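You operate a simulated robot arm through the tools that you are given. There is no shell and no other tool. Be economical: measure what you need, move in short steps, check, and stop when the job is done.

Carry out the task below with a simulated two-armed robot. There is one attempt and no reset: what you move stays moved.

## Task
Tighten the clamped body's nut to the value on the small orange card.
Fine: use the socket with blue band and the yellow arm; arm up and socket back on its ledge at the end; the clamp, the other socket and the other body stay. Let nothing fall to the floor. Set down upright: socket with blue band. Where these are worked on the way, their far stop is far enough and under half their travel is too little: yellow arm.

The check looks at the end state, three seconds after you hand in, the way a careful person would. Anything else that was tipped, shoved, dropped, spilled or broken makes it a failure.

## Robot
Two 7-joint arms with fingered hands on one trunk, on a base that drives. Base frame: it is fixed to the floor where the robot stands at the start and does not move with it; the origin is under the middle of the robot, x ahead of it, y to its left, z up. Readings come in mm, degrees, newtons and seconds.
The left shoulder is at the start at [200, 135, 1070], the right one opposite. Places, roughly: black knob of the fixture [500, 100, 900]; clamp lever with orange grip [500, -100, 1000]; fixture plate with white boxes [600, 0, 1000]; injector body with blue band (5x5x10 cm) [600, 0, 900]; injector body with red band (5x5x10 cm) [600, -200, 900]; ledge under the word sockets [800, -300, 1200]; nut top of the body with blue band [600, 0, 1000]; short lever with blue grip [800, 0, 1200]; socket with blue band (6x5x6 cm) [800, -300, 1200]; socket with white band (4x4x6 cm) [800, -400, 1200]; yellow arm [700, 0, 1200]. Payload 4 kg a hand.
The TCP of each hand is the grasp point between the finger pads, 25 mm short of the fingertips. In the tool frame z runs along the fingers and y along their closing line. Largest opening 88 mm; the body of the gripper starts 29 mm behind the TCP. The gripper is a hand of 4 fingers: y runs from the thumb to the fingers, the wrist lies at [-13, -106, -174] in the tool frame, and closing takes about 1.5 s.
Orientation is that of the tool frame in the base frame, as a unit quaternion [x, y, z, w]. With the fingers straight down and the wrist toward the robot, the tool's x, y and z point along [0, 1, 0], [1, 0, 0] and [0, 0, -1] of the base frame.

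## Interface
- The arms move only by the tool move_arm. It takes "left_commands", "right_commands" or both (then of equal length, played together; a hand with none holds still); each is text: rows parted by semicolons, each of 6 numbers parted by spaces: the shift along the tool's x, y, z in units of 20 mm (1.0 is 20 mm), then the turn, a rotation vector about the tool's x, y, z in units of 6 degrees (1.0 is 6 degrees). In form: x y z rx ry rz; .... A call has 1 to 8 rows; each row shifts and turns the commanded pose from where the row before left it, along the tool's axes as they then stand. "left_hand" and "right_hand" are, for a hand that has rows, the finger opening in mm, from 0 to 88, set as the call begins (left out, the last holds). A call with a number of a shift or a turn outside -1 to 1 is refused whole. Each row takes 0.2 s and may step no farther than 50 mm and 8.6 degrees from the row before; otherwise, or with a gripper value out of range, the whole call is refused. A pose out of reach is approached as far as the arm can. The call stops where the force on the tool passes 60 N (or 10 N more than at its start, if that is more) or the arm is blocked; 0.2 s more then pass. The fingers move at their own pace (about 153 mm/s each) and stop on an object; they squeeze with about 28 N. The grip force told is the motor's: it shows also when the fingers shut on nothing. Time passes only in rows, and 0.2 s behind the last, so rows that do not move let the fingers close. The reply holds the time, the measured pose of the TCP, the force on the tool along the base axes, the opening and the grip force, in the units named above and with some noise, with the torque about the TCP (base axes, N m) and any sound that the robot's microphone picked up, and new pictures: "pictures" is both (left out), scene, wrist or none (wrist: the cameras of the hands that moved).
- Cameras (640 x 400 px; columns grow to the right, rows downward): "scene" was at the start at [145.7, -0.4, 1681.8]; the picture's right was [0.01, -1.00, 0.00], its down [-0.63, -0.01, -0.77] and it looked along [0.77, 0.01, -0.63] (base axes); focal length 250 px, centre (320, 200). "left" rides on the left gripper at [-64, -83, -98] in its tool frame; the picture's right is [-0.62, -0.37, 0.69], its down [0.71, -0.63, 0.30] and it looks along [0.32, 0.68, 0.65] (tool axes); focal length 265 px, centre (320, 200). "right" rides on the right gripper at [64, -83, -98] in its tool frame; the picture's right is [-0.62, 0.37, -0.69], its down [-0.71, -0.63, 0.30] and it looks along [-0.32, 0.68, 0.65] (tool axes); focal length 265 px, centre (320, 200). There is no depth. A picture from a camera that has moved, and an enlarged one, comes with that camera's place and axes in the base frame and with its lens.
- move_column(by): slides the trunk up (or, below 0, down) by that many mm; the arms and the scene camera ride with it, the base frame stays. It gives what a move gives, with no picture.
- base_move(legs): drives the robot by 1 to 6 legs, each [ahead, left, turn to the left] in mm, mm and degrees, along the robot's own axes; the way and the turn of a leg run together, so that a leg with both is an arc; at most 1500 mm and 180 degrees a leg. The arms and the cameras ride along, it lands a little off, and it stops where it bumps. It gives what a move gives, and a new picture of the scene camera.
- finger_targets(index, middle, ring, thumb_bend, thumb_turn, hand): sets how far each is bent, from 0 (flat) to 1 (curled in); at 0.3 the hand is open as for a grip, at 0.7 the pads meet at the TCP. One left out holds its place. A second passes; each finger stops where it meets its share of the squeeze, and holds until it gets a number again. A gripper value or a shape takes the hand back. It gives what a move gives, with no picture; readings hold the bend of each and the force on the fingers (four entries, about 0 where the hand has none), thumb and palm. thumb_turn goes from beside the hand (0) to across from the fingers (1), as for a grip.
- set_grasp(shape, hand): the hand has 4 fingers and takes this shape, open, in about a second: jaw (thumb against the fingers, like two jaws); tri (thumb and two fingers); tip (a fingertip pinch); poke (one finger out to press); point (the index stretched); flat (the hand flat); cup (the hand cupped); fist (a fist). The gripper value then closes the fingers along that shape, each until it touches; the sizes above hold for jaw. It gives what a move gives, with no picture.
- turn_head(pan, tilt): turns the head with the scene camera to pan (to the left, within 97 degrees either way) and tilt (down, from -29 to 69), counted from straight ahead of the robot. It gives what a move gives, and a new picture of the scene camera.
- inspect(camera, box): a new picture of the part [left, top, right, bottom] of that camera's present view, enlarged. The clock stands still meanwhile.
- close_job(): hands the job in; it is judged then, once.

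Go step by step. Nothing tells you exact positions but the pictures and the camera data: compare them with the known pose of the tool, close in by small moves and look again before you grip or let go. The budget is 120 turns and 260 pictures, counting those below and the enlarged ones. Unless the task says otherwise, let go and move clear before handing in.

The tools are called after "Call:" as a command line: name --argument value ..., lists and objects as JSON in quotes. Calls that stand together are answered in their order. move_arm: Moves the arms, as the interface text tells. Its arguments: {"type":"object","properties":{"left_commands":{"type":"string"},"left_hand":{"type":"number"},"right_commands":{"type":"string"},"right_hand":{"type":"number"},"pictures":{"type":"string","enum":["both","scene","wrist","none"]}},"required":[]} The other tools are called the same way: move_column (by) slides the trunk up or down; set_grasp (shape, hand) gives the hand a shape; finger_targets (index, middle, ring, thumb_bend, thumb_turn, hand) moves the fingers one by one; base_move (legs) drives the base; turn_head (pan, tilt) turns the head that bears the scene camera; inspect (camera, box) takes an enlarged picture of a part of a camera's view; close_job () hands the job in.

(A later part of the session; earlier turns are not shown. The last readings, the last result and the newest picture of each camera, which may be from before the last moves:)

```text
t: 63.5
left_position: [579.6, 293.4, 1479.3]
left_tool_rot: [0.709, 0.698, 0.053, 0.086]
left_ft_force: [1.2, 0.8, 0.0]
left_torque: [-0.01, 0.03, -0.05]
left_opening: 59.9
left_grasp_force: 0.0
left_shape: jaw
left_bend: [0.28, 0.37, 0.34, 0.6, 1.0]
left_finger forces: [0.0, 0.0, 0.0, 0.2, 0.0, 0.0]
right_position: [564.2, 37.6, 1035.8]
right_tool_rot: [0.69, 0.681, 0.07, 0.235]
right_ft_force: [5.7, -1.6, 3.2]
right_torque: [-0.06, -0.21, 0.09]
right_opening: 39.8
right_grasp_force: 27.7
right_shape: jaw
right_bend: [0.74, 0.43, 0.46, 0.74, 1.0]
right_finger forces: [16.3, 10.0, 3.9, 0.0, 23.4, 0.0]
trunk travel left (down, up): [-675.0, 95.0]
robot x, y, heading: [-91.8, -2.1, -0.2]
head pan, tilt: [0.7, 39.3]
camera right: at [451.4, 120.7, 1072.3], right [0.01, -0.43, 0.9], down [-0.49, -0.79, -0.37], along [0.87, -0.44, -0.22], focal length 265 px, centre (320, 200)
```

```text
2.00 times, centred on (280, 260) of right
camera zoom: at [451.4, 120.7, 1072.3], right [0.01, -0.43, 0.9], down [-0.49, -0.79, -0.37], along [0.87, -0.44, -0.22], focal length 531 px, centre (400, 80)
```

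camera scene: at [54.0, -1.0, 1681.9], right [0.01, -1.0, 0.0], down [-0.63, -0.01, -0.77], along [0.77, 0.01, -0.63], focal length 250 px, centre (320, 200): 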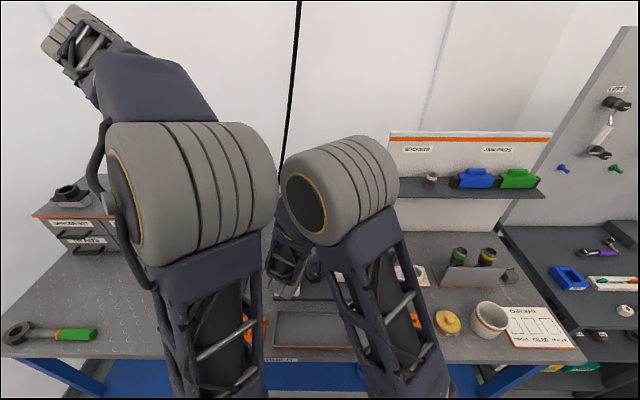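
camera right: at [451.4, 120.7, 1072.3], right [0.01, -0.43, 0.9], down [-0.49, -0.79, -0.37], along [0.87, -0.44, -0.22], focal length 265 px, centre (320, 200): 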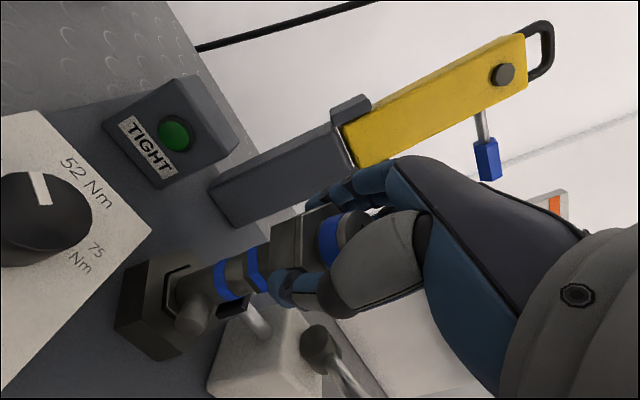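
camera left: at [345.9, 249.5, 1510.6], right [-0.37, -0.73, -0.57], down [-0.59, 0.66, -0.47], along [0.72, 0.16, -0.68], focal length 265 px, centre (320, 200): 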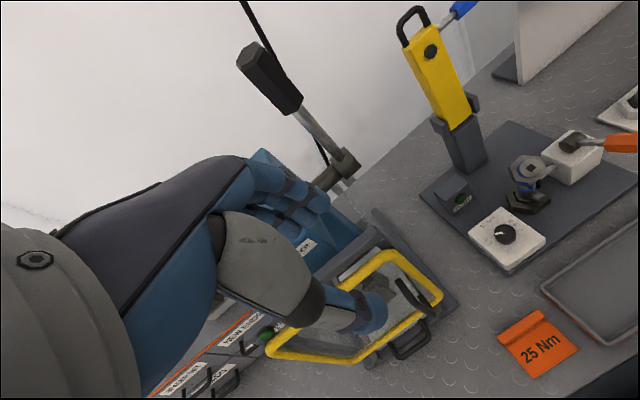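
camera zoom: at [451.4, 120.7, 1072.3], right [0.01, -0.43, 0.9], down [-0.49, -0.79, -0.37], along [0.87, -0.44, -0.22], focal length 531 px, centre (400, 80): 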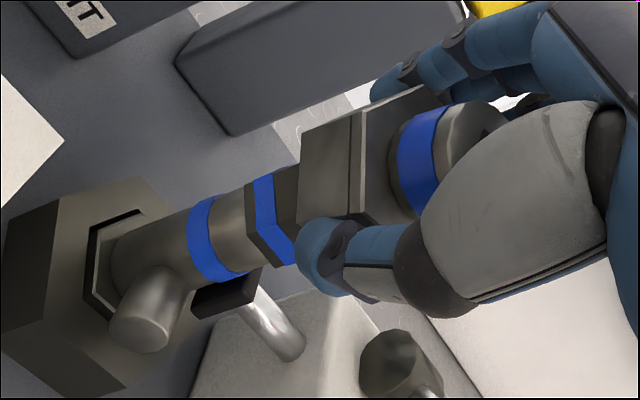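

I have it again. I'll pull it off along its axis and stand it upright in the air.

Call:
move_arm --right_commands "0 0 -0.7 0 0 0;0 0 -0.7 0 0 0;0 0 -0.7 0.7 0.38 0;0 0 -0.5 0.7 0.38 0;0 0 0 0.7 0.38 0;0 0 0 0.7 0.38 0;0 0 0 0.7 0.38 0;0 0 0 0.68 0.39 0"

Call:
inspect --camera "right" --box '[140, 160, 380, 360]'

```text
t: 65.3
left_position: [579.0, 294.4, 1477.7]
left_tool_rot: [0.71, 0.697, 0.053, 0.087]
left_ft_force: [0.1, -0.1, 0.0]
left_torque: [-0.01, -0.01, 0.02]
left_opening: 60.2
left_grasp_force: 0.1
left_shape: jaw
left_bend: [0.28, 0.37, 0.34, 0.6, 1.0]
left_finger forces: [0.0, 0.1, 0.1, 0.0, 0.0, 0.0]
right_position: [541.8, 49.5, 1082.1]
right_tool_rot: [0.712, 0.702, 0.001, -0.003]
right_ft_force: [0.6, -0.5, -1.3]
right_torque: [0.04, 0.0, -0.01]
right_opening: 39.4
right_grasp_force: 28.0
right_shape: jaw
right_bend: [0.74, 0.44, 0.48, 0.73, 1.0]
right_finger forces: [15.0, 8.3, 3.3, 0.1, 26.3, 0.0]
trunk travel left (down, up): [-675.0, 95.0]
robot x, y, heading: [-89.9, -2.0, -0.0]
head pan, tilt: [0.7, 39.3]
camera scene: at [54.3, -0.8, 1681.8], right [0.01, -1.0, 0.0], down [-0.63, -0.01, -0.77], along [0.77, 0.01, -0.63], focal length 250 px, centre (320, 200)
camera right: at [460.5, 114.7, 1180.6], right [0.36, -0.63, 0.69], down [-0.64, -0.7, -0.31], along [0.68, -0.33, -0.66], focal length 265 px, centre (320, 200)
```

scene: 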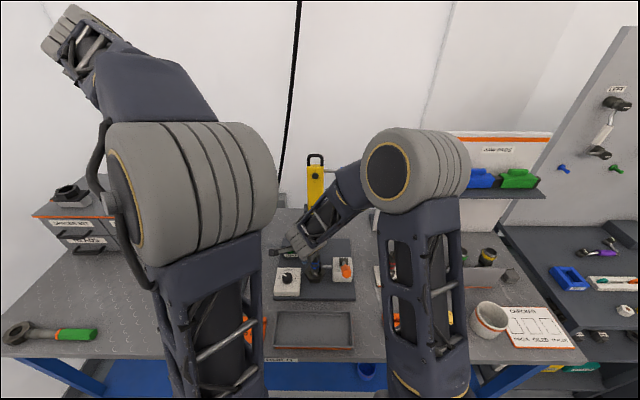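
right: 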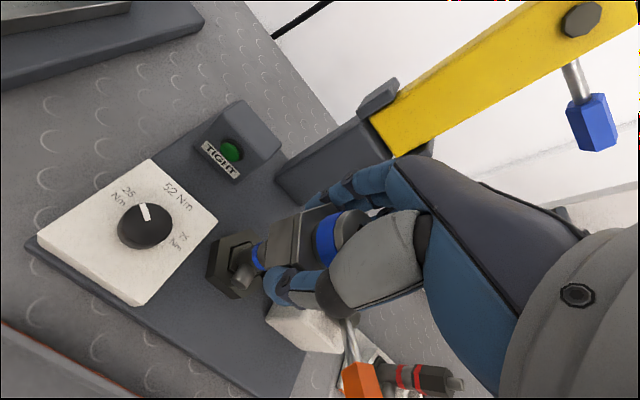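

```text
2.00 times, centred on (260, 260) of right
camera zoom: at [460.5, 114.7, 1180.6], right [0.36, -0.63, 0.69], down [-0.64, -0.7, -0.31], along [0.68, -0.33, -0.66], focal length 531 px, centre (440, 80)
```

zoom: 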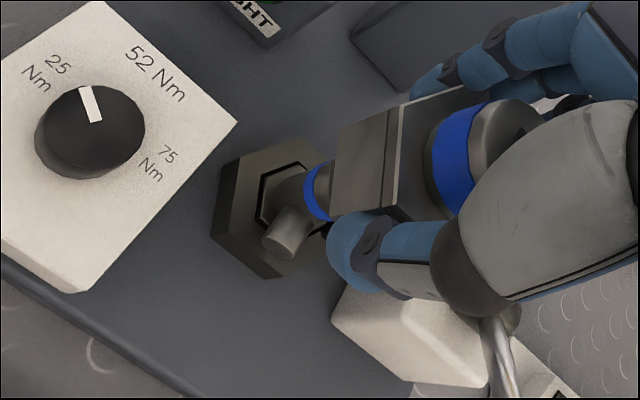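

Call:
move_arm --right_commands "0 0 -0.9 0 0 0;0 0 -0.8 0 0 0;-0.4 0.8 0 0 0 0;-0.4 0.82 0 0 0 -0.1" --pictures "none"

Call:
inspect --camera "right" --box '[200, 200, 328, 328]'

```text
t: 66.3
left_position: [579.6, 294.7, 1477.6]
left_tool_rot: [0.71, 0.697, 0.053, 0.087]
left_ft_force: [0.2, -0.8, -0.1]
left_torque: [0.0, 0.02, -0.02]
left_opening: 60.1
left_grasp_force: 0.1
left_shape: jaw
left_bend: [0.28, 0.37, 0.34, 0.6, 1.0]
left_finger forces: [0.0, 0.0, 0.1, 0.0, 0.0, 0.0]
right_position: [574.4, 33.3, 1115.5]
right_tool_rot: [0.708, 0.706, 0.003, -0.003]
right_ft_force: [-0.4, 0.2, -1.1]
right_torque: [-0.01, -0.01, -0.01]
right_opening: 39.3
right_grasp_force: 27.9
right_shape: jaw
right_bend: [0.74, 0.44, 0.48, 0.73, 1.0]
right_finger forces: [15.1, 8.2, 3.1, 0.0, 26.2, 0.1]
trunk travel left (down, up): [-675.0, 95.0]
robot x, y, heading: [-92.7, 0.6, -0.2]
head pan, tilt: [0.7, 39.3]
```

```text
3.12 times, centred on (264, 264) of right
camera zoom: at [491.6, 97.0, 1214.4], right [0.37, -0.63, 0.69], down [-0.63, -0.71, -0.31], along [0.68, -0.32, -0.66], focal length 829 px, centre (495, 0)
```

zoom: 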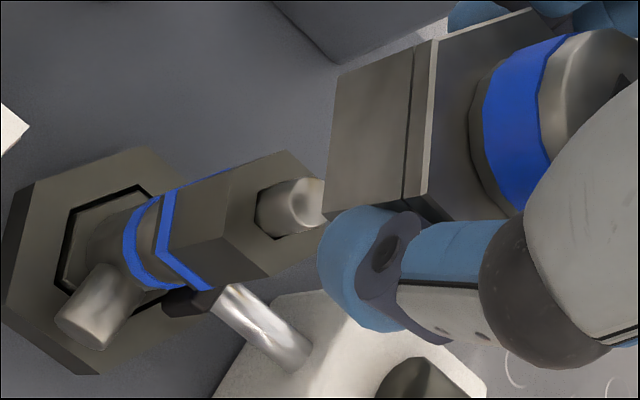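

Socket and nut now differ by about 2 mm in x and perhaps 2° in yaw. I'll correct both, lower to the nut, and look.

Call:
move_arm --right_commands "0 -0.1 0.8 0 0 0.2;0 0 0.8 0 0 0;0 0 0.8 0 0 0;0 0 0.5 0 0 0;0 0 0.3 0 0 0;0 0 0.2 0 0 0;0 0 0.1 0 0 0" --pictures "none"

Call:
inspect --camera "right" --box '[200, 200, 328, 280]'

```text
t: 67.9
left_position: [578.1, 294.5, 1478.3]
left_tool_rot: [0.71, 0.697, 0.053, 0.087]
left_ft_force: [0.1, -0.3, -0.1]
left_torque: [-0.01, -0.02, -0.03]
left_opening: 60.0
left_grasp_force: 0.1
left_shape: jaw
left_bend: [0.28, 0.37, 0.34, 0.6, 1.0]
left_finger forces: [0.1, 0.0, 0.1, 0.0, 0.0, 0.0]
right_position: [572.8, 34.2, 1047.8]
right_tool_rot: [0.716, 0.699, 0.003, -0.001]
right_ft_force: [-1.5, 0.6, 17.4]
right_torque: [-0.09, -0.27, 0.02]
right_opening: 39.4
right_grasp_force: 27.7
right_shape: jaw
right_bend: [0.74, 0.44, 0.48, 0.73, 0.99]
right_finger forces: [16.0, 10.1, 3.7, 0.1, 29.2, 0.0]
trunk travel left (down, up): [-675.0, 95.0]
robot x, y, heading: [-91.3, 1.3, -0.2]
head pan, tilt: [0.7, 39.3]
```

```text
5.00 times, centred on (264, 240) of right
camera zoom: at [491.3, 99.9, 1145.6], right [0.35, -0.63, 0.69], down [-0.65, -0.7, -0.31], along [0.68, -0.34, -0.65], focal length 1327 px, centre (600, 0)
```

zoom: 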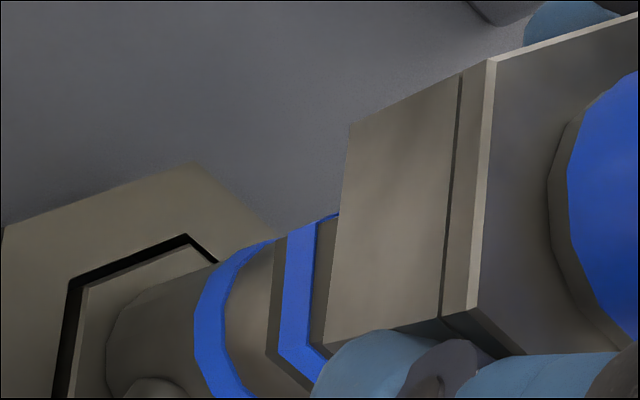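

Contact comes at the same depth as before, with the nut 9–10 mm inside. I'll press lightly while working the yaw a few degrees to see if it drops further.

Call:
move_arm --right_commands "0 0 0.05 0 0 -0.5;0 0 0.05 0 0 -0.5;0 0 0.05 0 0 -0.5;0 0 0 0 0 0" --pictures "none"

Call:
move_arm --right_commands "0 0 0 0 0 0.5;0 0 0 0 0 0.5;0 0 0 0 0 0.5;0 0 0 0 0 0.5;0 0 0 0 0 0.5;0 0 0 0 0 0.5;0 0 0 0 0 0" --pictures "none"

Call:
inspect --camera "right" --box '[200, 200, 328, 280]'

```text
t: 68.9
left_position: [578.0, 294.7, 1479.6]
left_tool_rot: [0.71, 0.697, 0.054, 0.086]
left_ft_force: [0.3, 0.4, 0.1]
left_torque: [0.01, 0.0, 0.03]
left_opening: 59.9
left_grasp_force: 0.1
left_shape: jaw
left_bend: [0.28, 0.37, 0.34, 0.6, 1.0]
left_finger forces: [0.1, 0.1, 0.0, 0.0, 0.0, 0.1]
right_position: [573.2, 33.5, 1043.8]
right_tool_rot: [0.659, 0.752, 0.004, -0.002]
right_ft_force: [1.7, -5.6, 32.3]
right_torque: [-0.08, -0.75, -0.16]
right_opening: 39.5
right_grasp_force: 28.2
right_shape: jaw
right_bend: [0.75, 0.43, 0.49, 0.73, 0.97]
right_finger forces: [20.4, 12.3, 4.2, 0.0, 28.0, 0.0]
trunk travel left (down, up): [-675.0, 95.0]
robot x, y, heading: [-92.2, -0.3, -0.1]
head pan, tilt: [0.7, 39.3]
```

```text
t: 70.5
left_position: [578.5, 294.5, 1478.7]
left_tool_rot: [0.71, 0.697, 0.053, 0.087]
left_ft_force: [0.2, 0.6, 0.3]
left_torque: [0.0, 0.0, 0.03]
left_opening: 60.0
left_grasp_force: 0.0
left_shape: jaw
left_bend: [0.28, 0.37, 0.34, 0.6, 1.0]
left_finger forces: [0.0, 0.1, 0.0, 0.0, 0.0, 0.1]
right_position: [571.8, 34.9, 1044.5]
right_tool_rot: [0.768, 0.641, 0.004, -0.003]
right_ft_force: [4.3, 11.5, 34.2]
right_torque: [0.04, -0.73, 0.41]
right_opening: 39.9
right_grasp_force: 28.2
right_shape: jaw
right_bend: [0.75, 0.41, 0.48, 0.73, 1.0]
right_finger forces: [19.8, 14.1, 2.3, 0.0, 28.7, 0.0]
trunk travel left (down, up): [-675.0, 95.0]
robot x, y, heading: [-92.1, 0.8, -0.1]
head pan, tilt: [0.7, 39.3]
```

```text
5.00 times, centred on (264, 240) of right
camera zoom: at [502.3, 112.5, 1142.5], right [0.25, -0.68, 0.69], down [-0.75, -0.59, -0.31], along [0.62, -0.44, -0.66], focal length 1327 px, centre (600, 0)
```

zoom: 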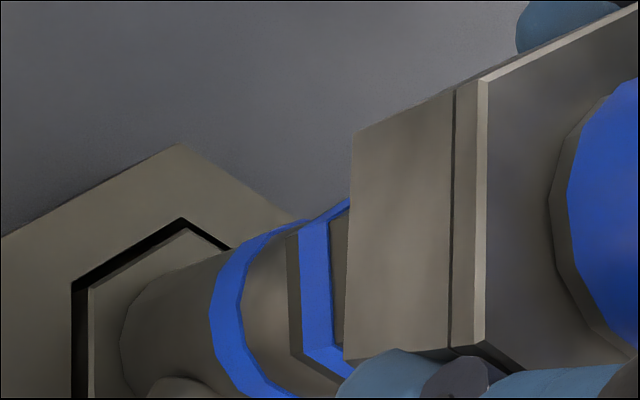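

Call:
move_arm --right_commands "0 0 -0.05 0 0 -0.5;0 0 -0.05 0 0 -0.5;0 0 -0.05 0 0 -0.5;0 0 0 0 0 -0.1;0 0 0 0 0 0" --pictures "none"

Call:
move_arm --right_commands "0 0.15 0 0 0 0;0 0.15 0 0 0 0;0 0 0 0 0 0" --pictures "none"

Call:
move_arm --right_commands "0 -0.2 0 0 0 0;0 -0.2 0 0 0 0;0 -0.2 0 0 0 0;0 0 0 0 0 0" --pictures "none"

```text
t: 71.7
left_position: [577.9, 295.5, 1478.5]
left_tool_rot: [0.71, 0.697, 0.053, 0.087]
left_ft_force: [-0.8, 0.0, 0.0]
left_torque: [-0.01, 0.01, 0.02]
left_opening: 60.0
left_grasp_force: 0.1
left_shape: jaw
left_bend: [0.28, 0.37, 0.34, 0.6, 1.0]
left_finger forces: [0.0, 0.1, 0.1, 0.0, 0.1, 0.0]
right_position: [572.9, 32.4, 1045.0]
right_tool_rot: [0.712, 0.702, 0.001, -0.003]
right_ft_force: [1.3, 1.8, 16.4]
right_torque: [0.04, -0.43, 0.01]
right_opening: 40.4
right_grasp_force: 28.2
right_shape: jaw
right_bend: [0.75, 0.42, 0.49, 0.74, 0.99]
right_finger forces: [18.8, 10.1, 2.8, 0.0, 25.2, 0.0]
trunk travel left (down, up): [-675.0, 95.0]
robot x, y, heading: [-91.6, -1.3, -0.2]
head pan, tilt: [0.7, 39.3]
```

```text
t: 72.5
left_position: [578.4, 294.7, 1478.3]
left_tool_rot: [0.71, 0.697, 0.053, 0.088]
left_ft_force: [0.1, 0.2, -0.1]
left_torque: [-0.03, 0.02, -0.02]
left_opening: 59.8
left_grasp_force: 0.1
left_shape: jaw
left_bend: [0.28, 0.37, 0.34, 0.6, 1.0]
left_finger forces: [0.1, 0.0, 0.0, 0.1, 0.0, 0.0]
right_position: [577.6, 32.7, 1044.0]
right_tool_rot: [0.712, 0.702, 0.001, -0.004]
right_ft_force: [-0.3, 0.2, -0.8]
right_torque: [-0.02, 0.03, -0.02]
right_opening: 39.9
right_grasp_force: 27.9
right_shape: jaw
right_bend: [0.74, 0.44, 0.49, 0.73, 0.99]
right_finger forces: [15.2, 8.7, 2.1, 0.0, 25.2, 0.0]
trunk travel left (down, up): [-675.0, 95.0]
robot x, y, heading: [-91.5, -1.4, -0.2]
head pan, tilt: [0.7, 39.3]
```

```text
t: 73.5
left_position: [579.5, 294.8, 1479.2]
left_tool_rot: [0.711, 0.696, 0.053, 0.087]
left_ft_force: [0.2, 0.0, 0.9]
left_torque: [-0.02, 0.02, 0.02]
left_opening: 59.9
left_grasp_force: 0.1
left_shape: jaw
left_bend: [0.28, 0.37, 0.34, 0.6, 1.0]
left_finger forces: [0.0, 0.0, 0.1, 0.0, 0.0, 0.0]
right_position: [568.4, 32.6, 1045.8]
right_tool_rot: [0.713, 0.701, 0.003, -0.002]
right_ft_force: [17.0, -1.9, -0.5]
right_torque: [-0.08, -0.43, 0.08]
right_opening: 41.8
right_grasp_force: 28.0
right_shape: jaw
right_bend: [0.29, 0.4, 0.44, 0.75, 1.0]
right_finger forces: [20.4, 13.7, 4.6, 0.0, 21.3, 0.0]
trunk travel left (down, up): [-675.0, 95.0]
robot x, y, heading: [-91.5, -2.6, -0.3]
head pan, tilt: [0.7, 39.3]
```

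Moving 5 mm in +x released the vertical load, so the true seat lies further in +x. I'll go back there and press down gently.

Call:
move_arm --right_commands "0 0.25 0 0 0 0;0 0.2 0 0 0 0;0 0 0.2 0 0 0;0 0 0.2 0 0 0;0 0 0.2 0 0 0;0 0 0 0 0 0" --pictures "none"

Call:
inspect --camera "right" --box '[180, 160, 380, 360]'

```text
t: 74.9
left_position: [579.4, 294.1, 1480.2]
left_tool_rot: [0.71, 0.697, 0.054, 0.086]
left_ft_force: [0.3, 0.4, 0.4]
left_torque: [0.0, 0.02, -0.01]
left_opening: 59.8
left_grasp_force: 0.2
left_shape: jaw
left_bend: [0.28, 0.37, 0.34, 0.6, 1.0]
left_finger forces: [0.0, 0.0, 0.0, 0.1, 0.0, 0.0]
right_position: [576.6, 33.9, 1035.2]
right_tool_rot: [0.712, 0.702, 0.004, -0.001]
right_ft_force: [1.2, -2.7, 29.9]
right_torque: [-0.54, -0.13, -0.02]
right_opening: 40.7
right_grasp_force: 27.7
right_shape: jaw
right_bend: [0.74, 0.42, 0.45, 0.75, 0.99]
right_finger forces: [15.6, 10.9, 12.0, 0.0, 29.3, 0.0]
trunk travel left (down, up): [-675.0, 95.0]
robot x, y, heading: [-94.6, -1.4, 0.2]
head pan, tilt: [0.7, 39.3]
```

```text
2.00 times, centred on (280, 260) of right
camera zoom: at [494.0, 98.9, 1133.4], right [0.36, -0.63, 0.69], down [-0.64, -0.7, -0.31], along [0.68, -0.33, -0.65], focal length 531 px, centre (400, 80)
```

zoom: 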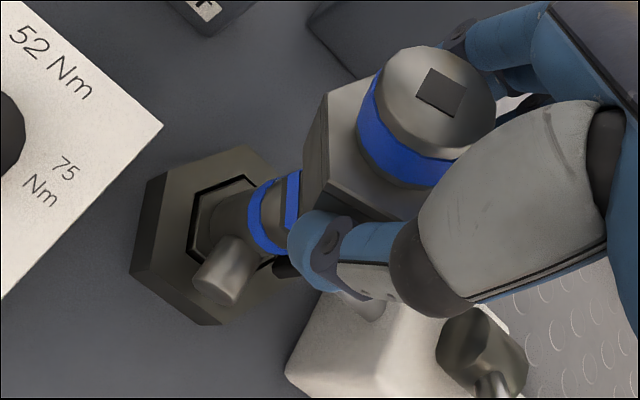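

The evidence now fits: the nut's top is at z≈1010 and its axis is near (584.7,23), so the socket's rim was resting on the nut's edge. I'll lift, check the tilt in the hand, and redo this with the corrected target.

Call:
move_arm --right_commands "0 0 -0.8 0 0 0;0 0 -0.9 0 0 0;0 0 -0.9 0 0 0;0 0 -0.8 0 0 0"

Call:
inspect --camera "right" --box '[180, 160, 380, 360]'

Call:
inspect --camera "scene" --box '[270, 220, 366, 280]'

```text
t: 75.9
left_position: [578.5, 294.6, 1478.0]
left_tool_rot: [0.71, 0.697, 0.053, 0.088]
left_ft_force: [0.6, 0.1, -0.4]
left_torque: [0.02, 0.0, -0.04]
left_opening: 60.0
left_grasp_force: 0.1
left_shape: jaw
left_bend: [0.28, 0.37, 0.34, 0.6, 1.0]
left_finger forces: [0.1, 0.0, 0.0, 0.0, 0.0, 0.1]
right_position: [574.8, 31.6, 1100.8]
right_tool_rot: [0.712, 0.702, 0.002, -0.004]
right_ft_force: [0.3, -1.1, -0.5]
right_torque: [0.03, 0.0, 0.04]
right_opening: 40.9
right_grasp_force: 28.3
right_shape: jaw
right_bend: [0.74, 0.43, 0.48, 0.75, 1.0]
right_finger forces: [15.6, 9.1, 4.1, 0.0, 26.7, 0.1]
trunk travel left (down, up): [-675.0, 95.0]
robot x, y, heading: [-91.4, 0.5, 0.3]
head pan, tilt: [0.7, 39.3]
camera scene: at [54.5, -0.9, 1681.7], right [0.01, -1.0, 0.0], down [-0.63, -0.01, -0.77], along [0.77, 0.01, -0.63], focal length 250 px, centre (320, 200)
camera right: at [493.0, 97.6, 1199.6], right [0.36, -0.63, 0.69], down [-0.64, -0.7, -0.31], along [0.68, -0.33, -0.66], focal length 265 px, centre (320, 200)
```

scene: 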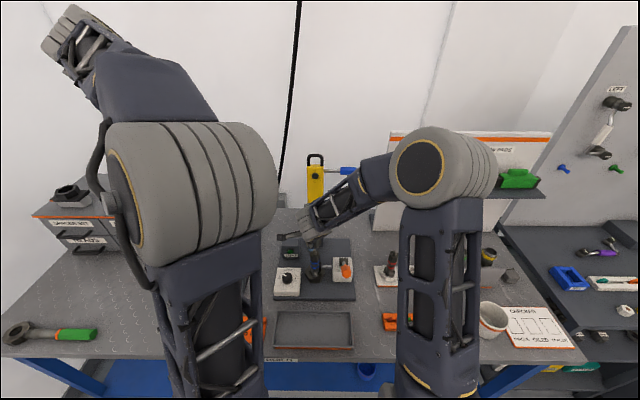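
right: 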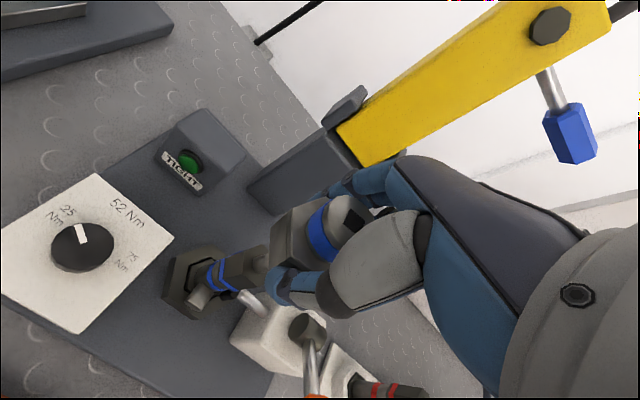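

```text
2.00 times, centred on (280, 260) of right
camera zoom: at [493.0, 97.6, 1199.6], right [0.36, -0.63, 0.69], down [-0.64, -0.7, -0.31], along [0.68, -0.33, -0.66], focal length 531 px, centre (400, 80)
```

zoom: 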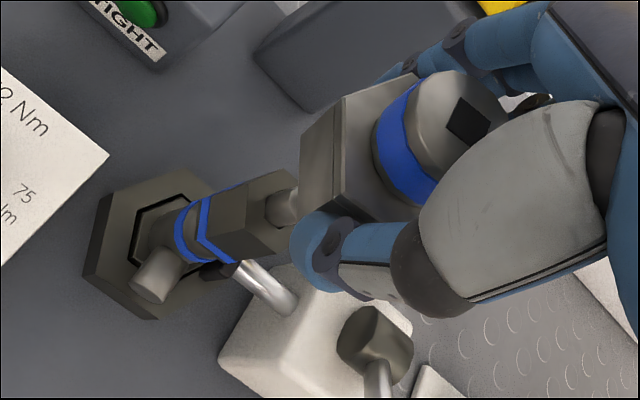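

```text
6.67 times, centred on (318, 250) of scene
camera zoom: at [54.5, -0.9, 1681.7], right [0.01, -1.0, 0.0], down [-0.63, -0.01, -0.77], along [0.77, 0.01, -0.63], focal length 1664 px, centre (333, -133)
```

zoom: 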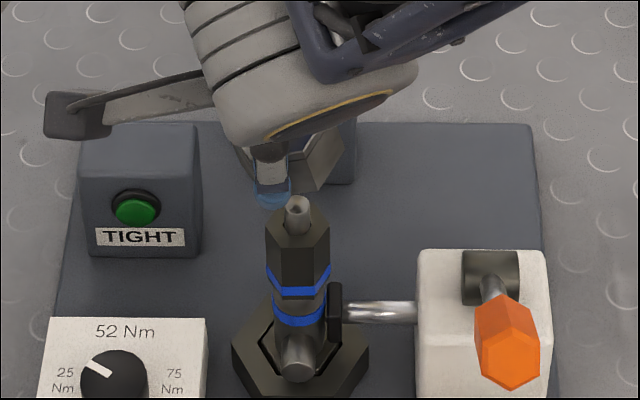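

The socket has pivoted about 17° in the grip, top towards +y. I'll counter-tilt the hand to make the socket vertical and re-measure.

Call:
move_arm --right_commands "0 0 -0.3 0 0.9 0;0 0 -0.3 0 0.9 0;0 0 0 0 0.9 0;0 0 0 0 0 0" --pictures "none"

Call:
inspect --camera "right" --box '[180, 140, 340, 300]'

Call:
inspect --camera "scene" --box '[286, 220, 350, 260]'

```text
t: 76.9
left_position: [577.6, 293.6, 1479.0]
left_tool_rot: [0.711, 0.696, 0.052, 0.087]
left_ft_force: [0.7, -0.7, 0.8]
left_torque: [0.01, -0.01, -0.01]
left_opening: 59.9
left_grasp_force: 0.1
left_shape: jaw
left_bend: [0.28, 0.37, 0.34, 0.6, 1.0]
left_finger forces: [0.1, 0.0, 0.0, 0.1, 0.0, 0.1]
right_position: [575.7, 32.4, 1112.8]
right_tool_rot: [0.704, 0.695, 0.104, -0.102]
right_ft_force: [-0.1, 0.0, -1.3]
right_torque: [0.0, 0.0, 0.0]
right_opening: 40.8
right_grasp_force: 28.0
right_shape: jaw
right_bend: [0.74, 0.43, 0.48, 0.75, 1.0]
right_finger forces: [15.6, 9.1, 4.4, 0.0, 26.6, 0.0]
trunk travel left (down, up): [-675.0, 95.0]
robot x, y, heading: [-93.4, -3.4, -0.0]
head pan, tilt: [0.7, 39.3]
```

```text
2.50 times, centred on (260, 220) of right
camera zoom: at [493.0, 67.1, 1226.1], right [0.36, -0.8, 0.49], down [-0.64, -0.59, -0.5], along [0.68, -0.13, -0.72], focal length 664 px, centre (470, 150)
```

zoom: 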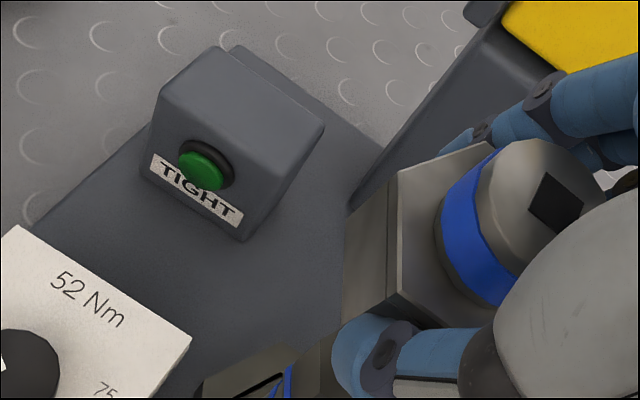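

```text
10.00 times, centred on (318, 240) of scene
camera zoom: at [54.3, -0.8, 1681.8], right [0.01, -1.0, 0.0], down [-0.63, -0.01, -0.77], along [0.77, 0.01, -0.63], focal length 2496 px, centre (340, -200)
```

zoom: 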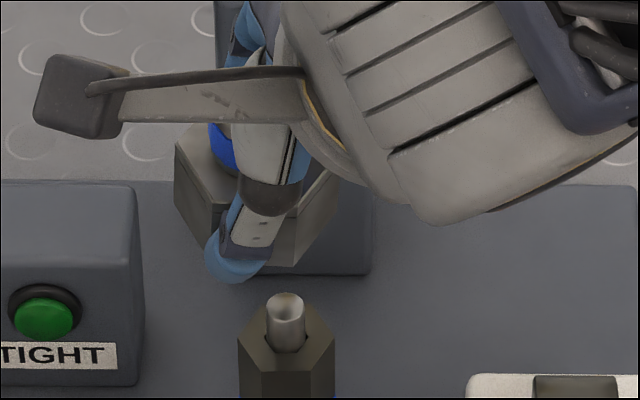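

Call:
inspect --camera "right" --box '[250, 180, 330, 260]'

Call:
inspect --camera "scene" --box '[300, 228, 332, 248]'

Call:
inspect --camera "right" --box '[200, 220, 330, 340]'

```text
5.00 times, centred on (290, 220) of right
camera zoom: at [493.0, 67.1, 1226.1], right [0.36, -0.8, 0.49], down [-0.64, -0.59, -0.5], along [0.68, -0.13, -0.72], focal length 1327 px, centre (470, 100)
```

zoom: 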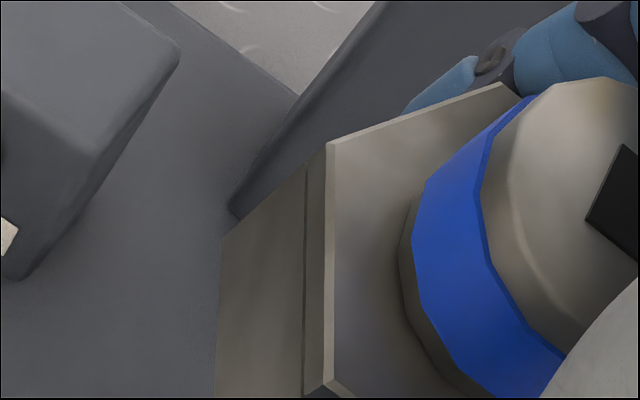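

```text
16.00 times, centred on (316, 238) of scene
camera zoom: at [54.3, -0.8, 1681.8], right [0.01, -1.0, 0.0], down [-0.63, -0.01, -0.77], along [0.77, 0.01, -0.63], focal length 3994 px, centre (384, -408)
```

zoom: 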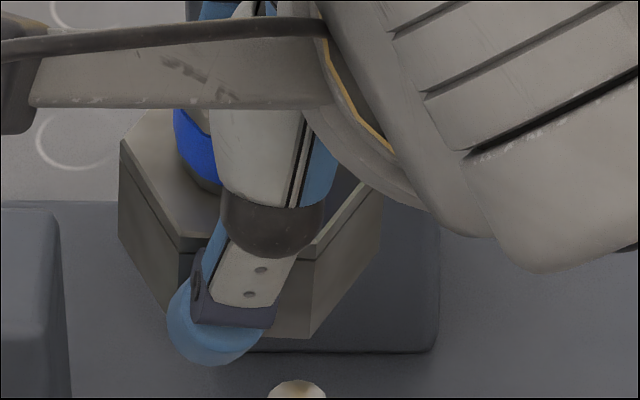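

```text
3.33 times, centred on (265, 280) of right
camera zoom: at [493.0, 67.1, 1226.1], right [0.36, -0.8, 0.49], down [-0.64, -0.59, -0.5], along [0.68, -0.13, -0.72], focal length 885 px, centre (503, -67)
```

zoom: 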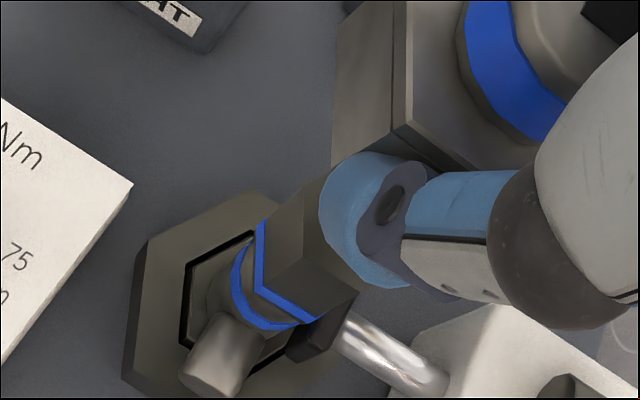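

The socket is now slightly over-corrected, about 4°. I'll fix that, shift to the revised nut axis, and go down to just above the stud.

Call:
move_arm --right_commands "0 0 0 0 -0.65 0;-0.41 0.135 -0.09 0 0 0;-0.213 0 0.977 0 0 0;-0.213 0 0.977 0 0 0" --pictures "none"

Call:
inspect --camera "right" --box '[190, 180, 330, 320]'

Call:
inspect --camera "scene" --box '[294, 232, 342, 262]'

```text
t: 77.9
left_position: [578.7, 294.6, 1478.4]
left_tool_rot: [0.71, 0.697, 0.053, 0.088]
left_ft_force: [0.3, -0.3, -0.9]
left_torque: [0.0, -0.01, -0.01]
left_opening: 59.8
left_grasp_force: 0.0
left_shape: jaw
left_bend: [0.28, 0.37, 0.34, 0.6, 1.0]
left_finger forces: [0.0, 0.0, 0.0, 0.0, 0.0, 0.0]
right_position: [578.5, 23.7, 1073.1]
right_tool_rot: [0.708, 0.698, 0.079, -0.078]
right_ft_force: [0.1, -0.1, -1.0]
right_torque: [0.01, 0.01, 0.02]
right_opening: 40.8
right_grasp_force: 28.0
right_shape: jaw
right_bend: [0.74, 0.43, 0.48, 0.75, 1.0]
right_finger forces: [15.6, 9.1, 4.3, 0.0, 26.6, 0.0]
trunk travel left (down, up): [-675.0, 95.0]
robot x, y, heading: [-90.1, -1.5, -0.3]
head pan, tilt: [0.7, 39.3]
```

```text
2.86 times, centred on (260, 250) of right
camera zoom: at [496.2, 66.2, 1183.5], right [0.36, -0.76, 0.54], down [-0.64, -0.62, -0.45], along [0.68, -0.18, -0.71], focal length 758 px, centre (491, 57)
```

zoom: 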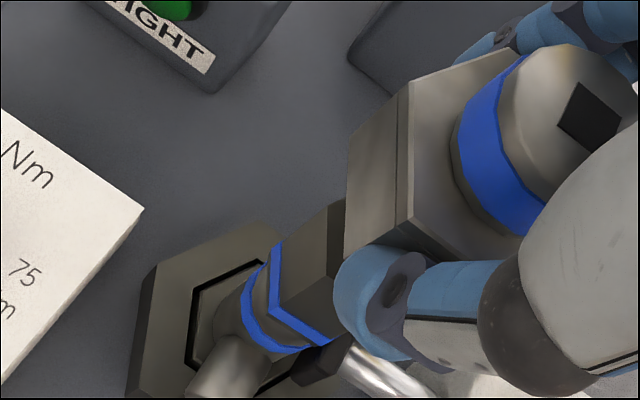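

```text
13.33 times, centred on (318, 247) of scene
camera zoom: at [54.1, -0.7, 1681.9], right [0.01, -1.0, 0.0], down [-0.63, -0.01, -0.77], along [0.77, 0.01, -0.63], focal length 3328 px, centre (347, -427)
```

zoom: 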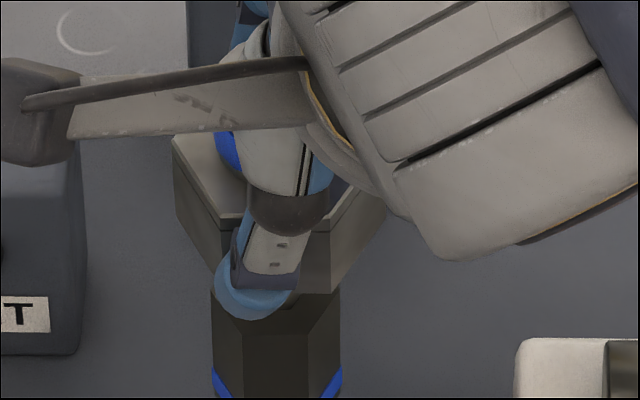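

The socket's centre now measures (585,23), right on the nut axis. I'll lower it gently onto the nut.

Call:
move_arm --right_commands "-0.128 0 0.586 0 0 0;-0.128 0 0.586 0 0 0;-0.107 0 0.49 0 0 0;-0.04 0 0.2 0 0 0;-0.04 0 0.2 0 0 0;0 0 0 0 0 0" --pictures "none"

Call:
inspect --camera "right" --box '[190, 180, 330, 320]'

```text
t: 79.3
left_position: [579.8, 294.5, 1477.3]
left_tool_rot: [0.71, 0.697, 0.053, 0.087]
left_ft_force: [-0.1, -0.3, -0.5]
left_torque: [-0.02, 0.02, 0.02]
left_opening: 60.1
left_grasp_force: 0.0
left_shape: jaw
left_bend: [0.28, 0.37, 0.34, 0.6, 1.0]
left_finger forces: [0.0, 0.1, 0.0, 0.0, 0.0, 0.0]
right_position: [576.6, 24.6, 1029.1]
right_tool_rot: [0.707, 0.698, 0.077, -0.08]
right_ft_force: [0.8, 0.8, -1.3]
right_torque: [0.02, 0.03, -0.01]
right_opening: 40.7
right_grasp_force: 27.7
right_shape: jaw
right_bend: [0.74, 0.43, 0.48, 0.76, 0.99]
right_finger forces: [15.7, 8.5, 3.3, 0.0, 26.0, 0.0]
trunk travel left (down, up): [-675.0, 95.0]
robot x, y, heading: [-90.9, -0.5, 0.1]
head pan, tilt: [0.7, 39.3]
```

```text
2.86 times, centred on (260, 250) of right
camera zoom: at [495.1, 66.7, 1139.4], right [0.36, -0.76, 0.54], down [-0.64, -0.62, -0.45], along [0.68, -0.18, -0.71], focal length 758 px, centre (491, 57)
```

zoom: 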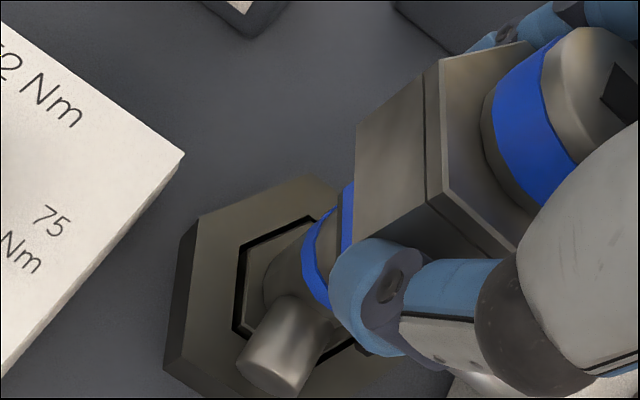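

It slid over the nut with no resistance. I'll continue in small steps until it seats.

Call:
move_arm --right_commands "-0.04 0 0.2 0 0 0;-0.04 0 0.2 0 0 0;-0.04 0 0.2 0 0 0;0 0 0 0 0 0" --pictures "none"

Call:
inspect --camera "right" --box '[190, 180, 330, 320]'

Call:
inspect --camera "scene" --box '[294, 232, 342, 262]'

```text
t: 80.3
left_position: [578.5, 295.3, 1479.1]
left_tool_rot: [0.71, 0.697, 0.053, 0.087]
left_ft_force: [-1.0, -0.5, 0.6]
left_torque: [-0.02, 0.02, -0.02]
left_opening: 59.8
left_grasp_force: 0.0
left_shape: jaw
left_bend: [0.28, 0.37, 0.34, 0.6, 1.0]
left_finger forces: [0.1, 0.0, 0.0, 0.2, 0.0, 0.1]
right_position: [578.5, 24.7, 1020.1]
right_tool_rot: [0.709, 0.697, 0.079, -0.077]
right_ft_force: [-2.2, -0.8, 14.1]
right_torque: [-0.05, -0.16, 0.0]
right_opening: 40.5
right_grasp_force: 27.8
right_shape: jaw
right_bend: [0.74, 0.44, 0.48, 0.75, 0.99]
right_finger forces: [14.7, 8.7, 3.7, 0.1, 28.6, 0.1]
trunk travel left (down, up): [-675.0, 95.0]
robot x, y, heading: [-90.6, -0.9, 0.1]
head pan, tilt: [0.7, 39.3]
```

```text
2.86 times, centred on (260, 250) of right
camera zoom: at [495.9, 67.2, 1129.9], right [0.36, -0.76, 0.54], down [-0.64, -0.62, -0.46], along [0.68, -0.18, -0.71], focal length 758 px, centre (491, 57)
```

zoom: 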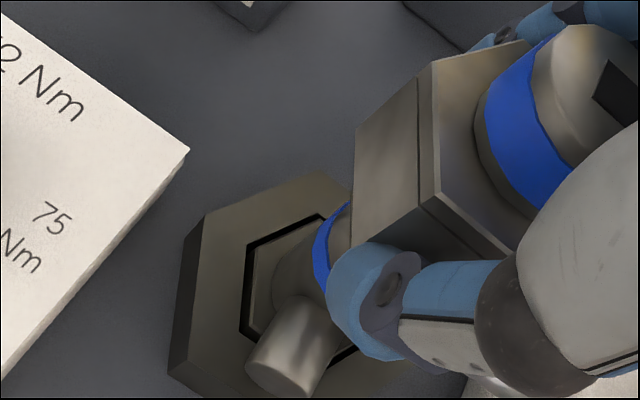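

```text
13.33 times, centred on (318, 247) of scene
camera zoom: at [53.7, -1.0, 1682.1], right [0.01, -1.0, 0.0], down [-0.63, -0.01, -0.77], along [0.77, 0.01, -0.63], focal length 3328 px, centre (347, -427)
```

zoom: 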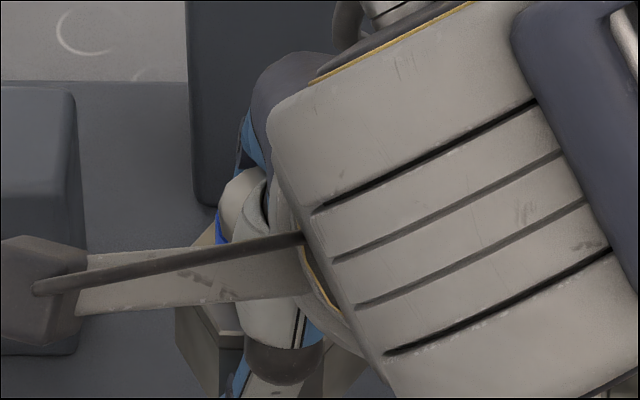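

The socket now covers the upper ring and meets firm contact, so it is seated about 18 mm deep. I'll release it.

Call:
move_arm --right_commands "0 0 0 0 0 0;0 0 0 0 0 0;0 0 0 0 0 0;0 0 0 0 0 0;0 0 0 0 0 0;0 0 0 0 0 0" --right_hand 80 --pictures "none"

Call:
inspect --camera "right" --box '[190, 160, 350, 320]'

```text
t: 81.7
left_position: [578.9, 294.4, 1478.4]
left_tool_rot: [0.71, 0.697, 0.054, 0.087]
left_ft_force: [-0.3, -0.8, 0.4]
left_torque: [0.0, -0.01, 0.03]
left_opening: 59.8
left_grasp_force: 0.1
left_shape: jaw
left_bend: [0.28, 0.37, 0.34, 0.6, 1.0]
left_finger forces: [0.0, 0.0, 0.0, 0.1, 0.0, 0.0]
right_position: [578.8, 24.8, 1019.5]
right_tool_rot: [0.708, 0.697, 0.079, -0.079]
right_ft_force: [0.0, 0.6, -0.4]
right_torque: [-0.03, -0.01, -0.02]
right_opening: 79.7
right_grasp_force: 0.1
right_shape: jaw
right_bend: [0.31, 0.32, 0.3, 0.32, 0.98]
right_finger forces: [0.0, 0.0, 0.2, 0.0, 0.1, 0.0]
trunk travel left (down, up): [-675.0, 95.0]
robot x, y, heading: [-93.0, 0.0, 0.0]
head pan, tilt: [0.7, 39.3]
```

```text
2.50 times, centred on (270, 240) of right
camera zoom: at [495.9, 67.1, 1129.0], right [0.36, -0.76, 0.54], down [-0.64, -0.62, -0.45], along [0.68, -0.18, -0.71], focal length 664 px, centre (445, 100)
```

zoom: 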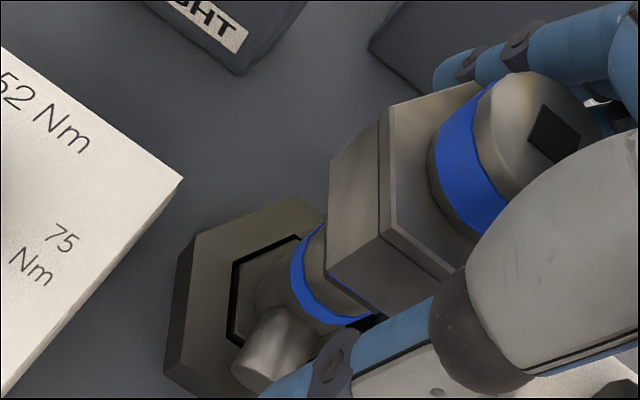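

The socket stayed upright on the nut after release. Now I'll lift the hand straight up, level it, and move it off to the right.

Call:
move_arm --right_commands "0.1 0 -0.5 0 0 0;0.2 0 -0.97 0 0 0;0.2 0 -0.97 0 0 0;0.2 0 -0.97 0 0 0;0.2 0 -0.97 0 0 0;0.2 0 -0.97 0 0 0;0.2 0 -0.97 0 -0.7 0;0 0 -1 0 -0.7 0" --pictures "none"

Call:
move_arm --right_commands "-1 0 -1 0 -0.65 0;-1 -0.5 -1 0 0 0;-1 -0.5 -1 0 0 0;-1 -0.5 -1 0 0 0;-1 -0.5 0 0 0 0;-1 0 0 0 0 0;-1 0 0 0 0 0;-1 0 0 0 0 0"

Call:
inspect --camera "scene" --box '[270, 230, 366, 290]'

```text
t: 83.5
left_position: [578.5, 293.5, 1478.7]
left_tool_rot: [0.71, 0.697, 0.053, 0.087]
left_ft_force: [-0.5, -0.9, 0.1]
left_torque: [-0.01, 0.01, 0.02]
left_opening: 60.1
left_grasp_force: 0.1
left_shape: jaw
left_bend: [0.28, 0.37, 0.34, 0.6, 1.0]
left_finger forces: [0.1, 0.0, 0.0, 0.0, 0.0, 0.1]
right_position: [578.2, 19.6, 1167.5]
right_tool_rot: [0.711, 0.702, 0.026, -0.027]
right_ft_force: [0.2, -0.9, -0.4]
right_torque: [0.05, 0.03, 0.0]
right_opening: 80.0
right_grasp_force: 0.0
right_shape: jaw
right_bend: [0.31, 0.32, 0.3, 0.32, 0.98]
right_finger forces: [0.0, 0.0, 0.0, 0.0, 0.1, 0.0]
trunk travel left (down, up): [-675.0, 95.0]
robot x, y, heading: [-92.2, 2.3, -0.0]
head pan, tilt: [0.7, 39.3]
```

```text
t: 85.3
left_position: [579.2, 295.4, 1478.5]
left_tool_rot: [0.71, 0.697, 0.054, 0.087]
left_ft_force: [-0.6, 0.9, -0.3]
left_torque: [0.0, -0.02, 0.0]
left_opening: 59.7
left_grasp_force: 0.0
left_shape: jaw
left_bend: [0.28, 0.37, 0.34, 0.6, 1.0]
left_finger forces: [0.1, 0.0, 0.0, 0.1, 0.0, 0.1]
right_position: [535.8, -142.8, 1245.0]
right_tool_rot: [0.712, 0.702, 0.002, -0.003]
right_ft_force: [0.0, -0.7, 0.4]
right_torque: [0.0, 0.01, 0.0]
right_opening: 80.0
right_grasp_force: 0.1
right_shape: jaw
right_bend: [0.31, 0.32, 0.3, 0.32, 0.98]
right_finger forces: [0.0, 0.0, 0.1, 0.0, 0.1, 0.0]
trunk travel left (down, up): [-675.0, 95.0]
robot x, y, heading: [-94.5, 0.2, 0.1]
head pan, tilt: [0.7, 39.3]
camera scene: at [54.2, -0.7, 1681.8], right [0.01, -1.0, 0.0], down [-0.63, -0.01, -0.77], along [0.77, 0.01, -0.63], focal length 250 px, centre (320, 200)
camera right: at [453.6, -77.1, 1343.5], right [0.36, -0.63, 0.69], down [-0.64, -0.7, -0.31], along [0.68, -0.33, -0.66], focal length 265 px, centre (320, 200)
```

scene: 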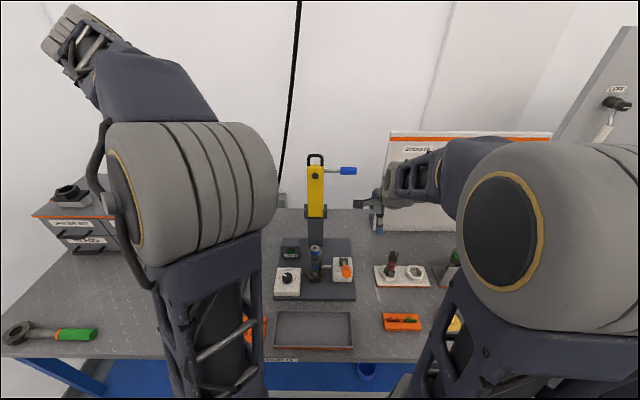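
right: 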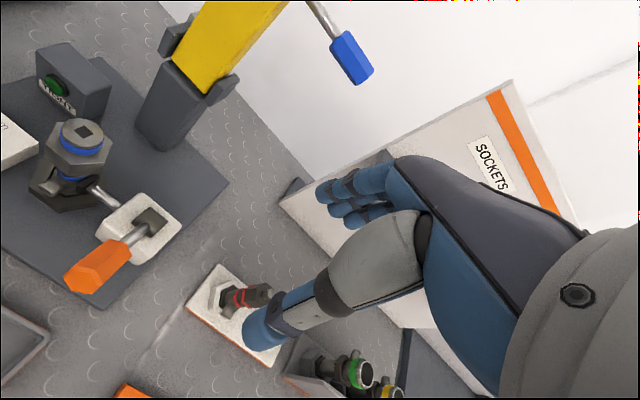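

```text
6.67 times, centred on (318, 260) of scene
camera zoom: at [54.2, -0.7, 1681.8], right [0.01, -1.0, 0.0], down [-0.63, -0.01, -0.77], along [0.77, 0.01, -0.63], focal length 1664 px, centre (333, -200)
```

zoom: 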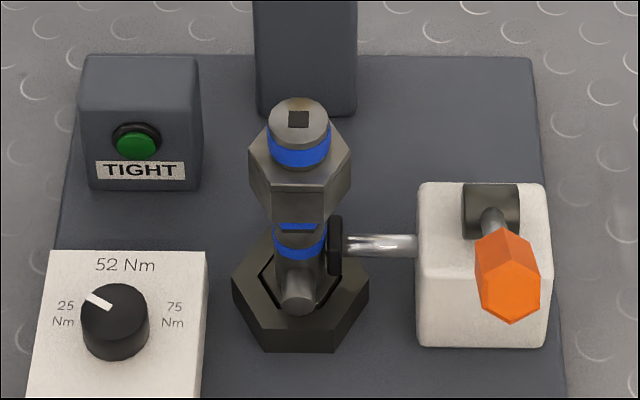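

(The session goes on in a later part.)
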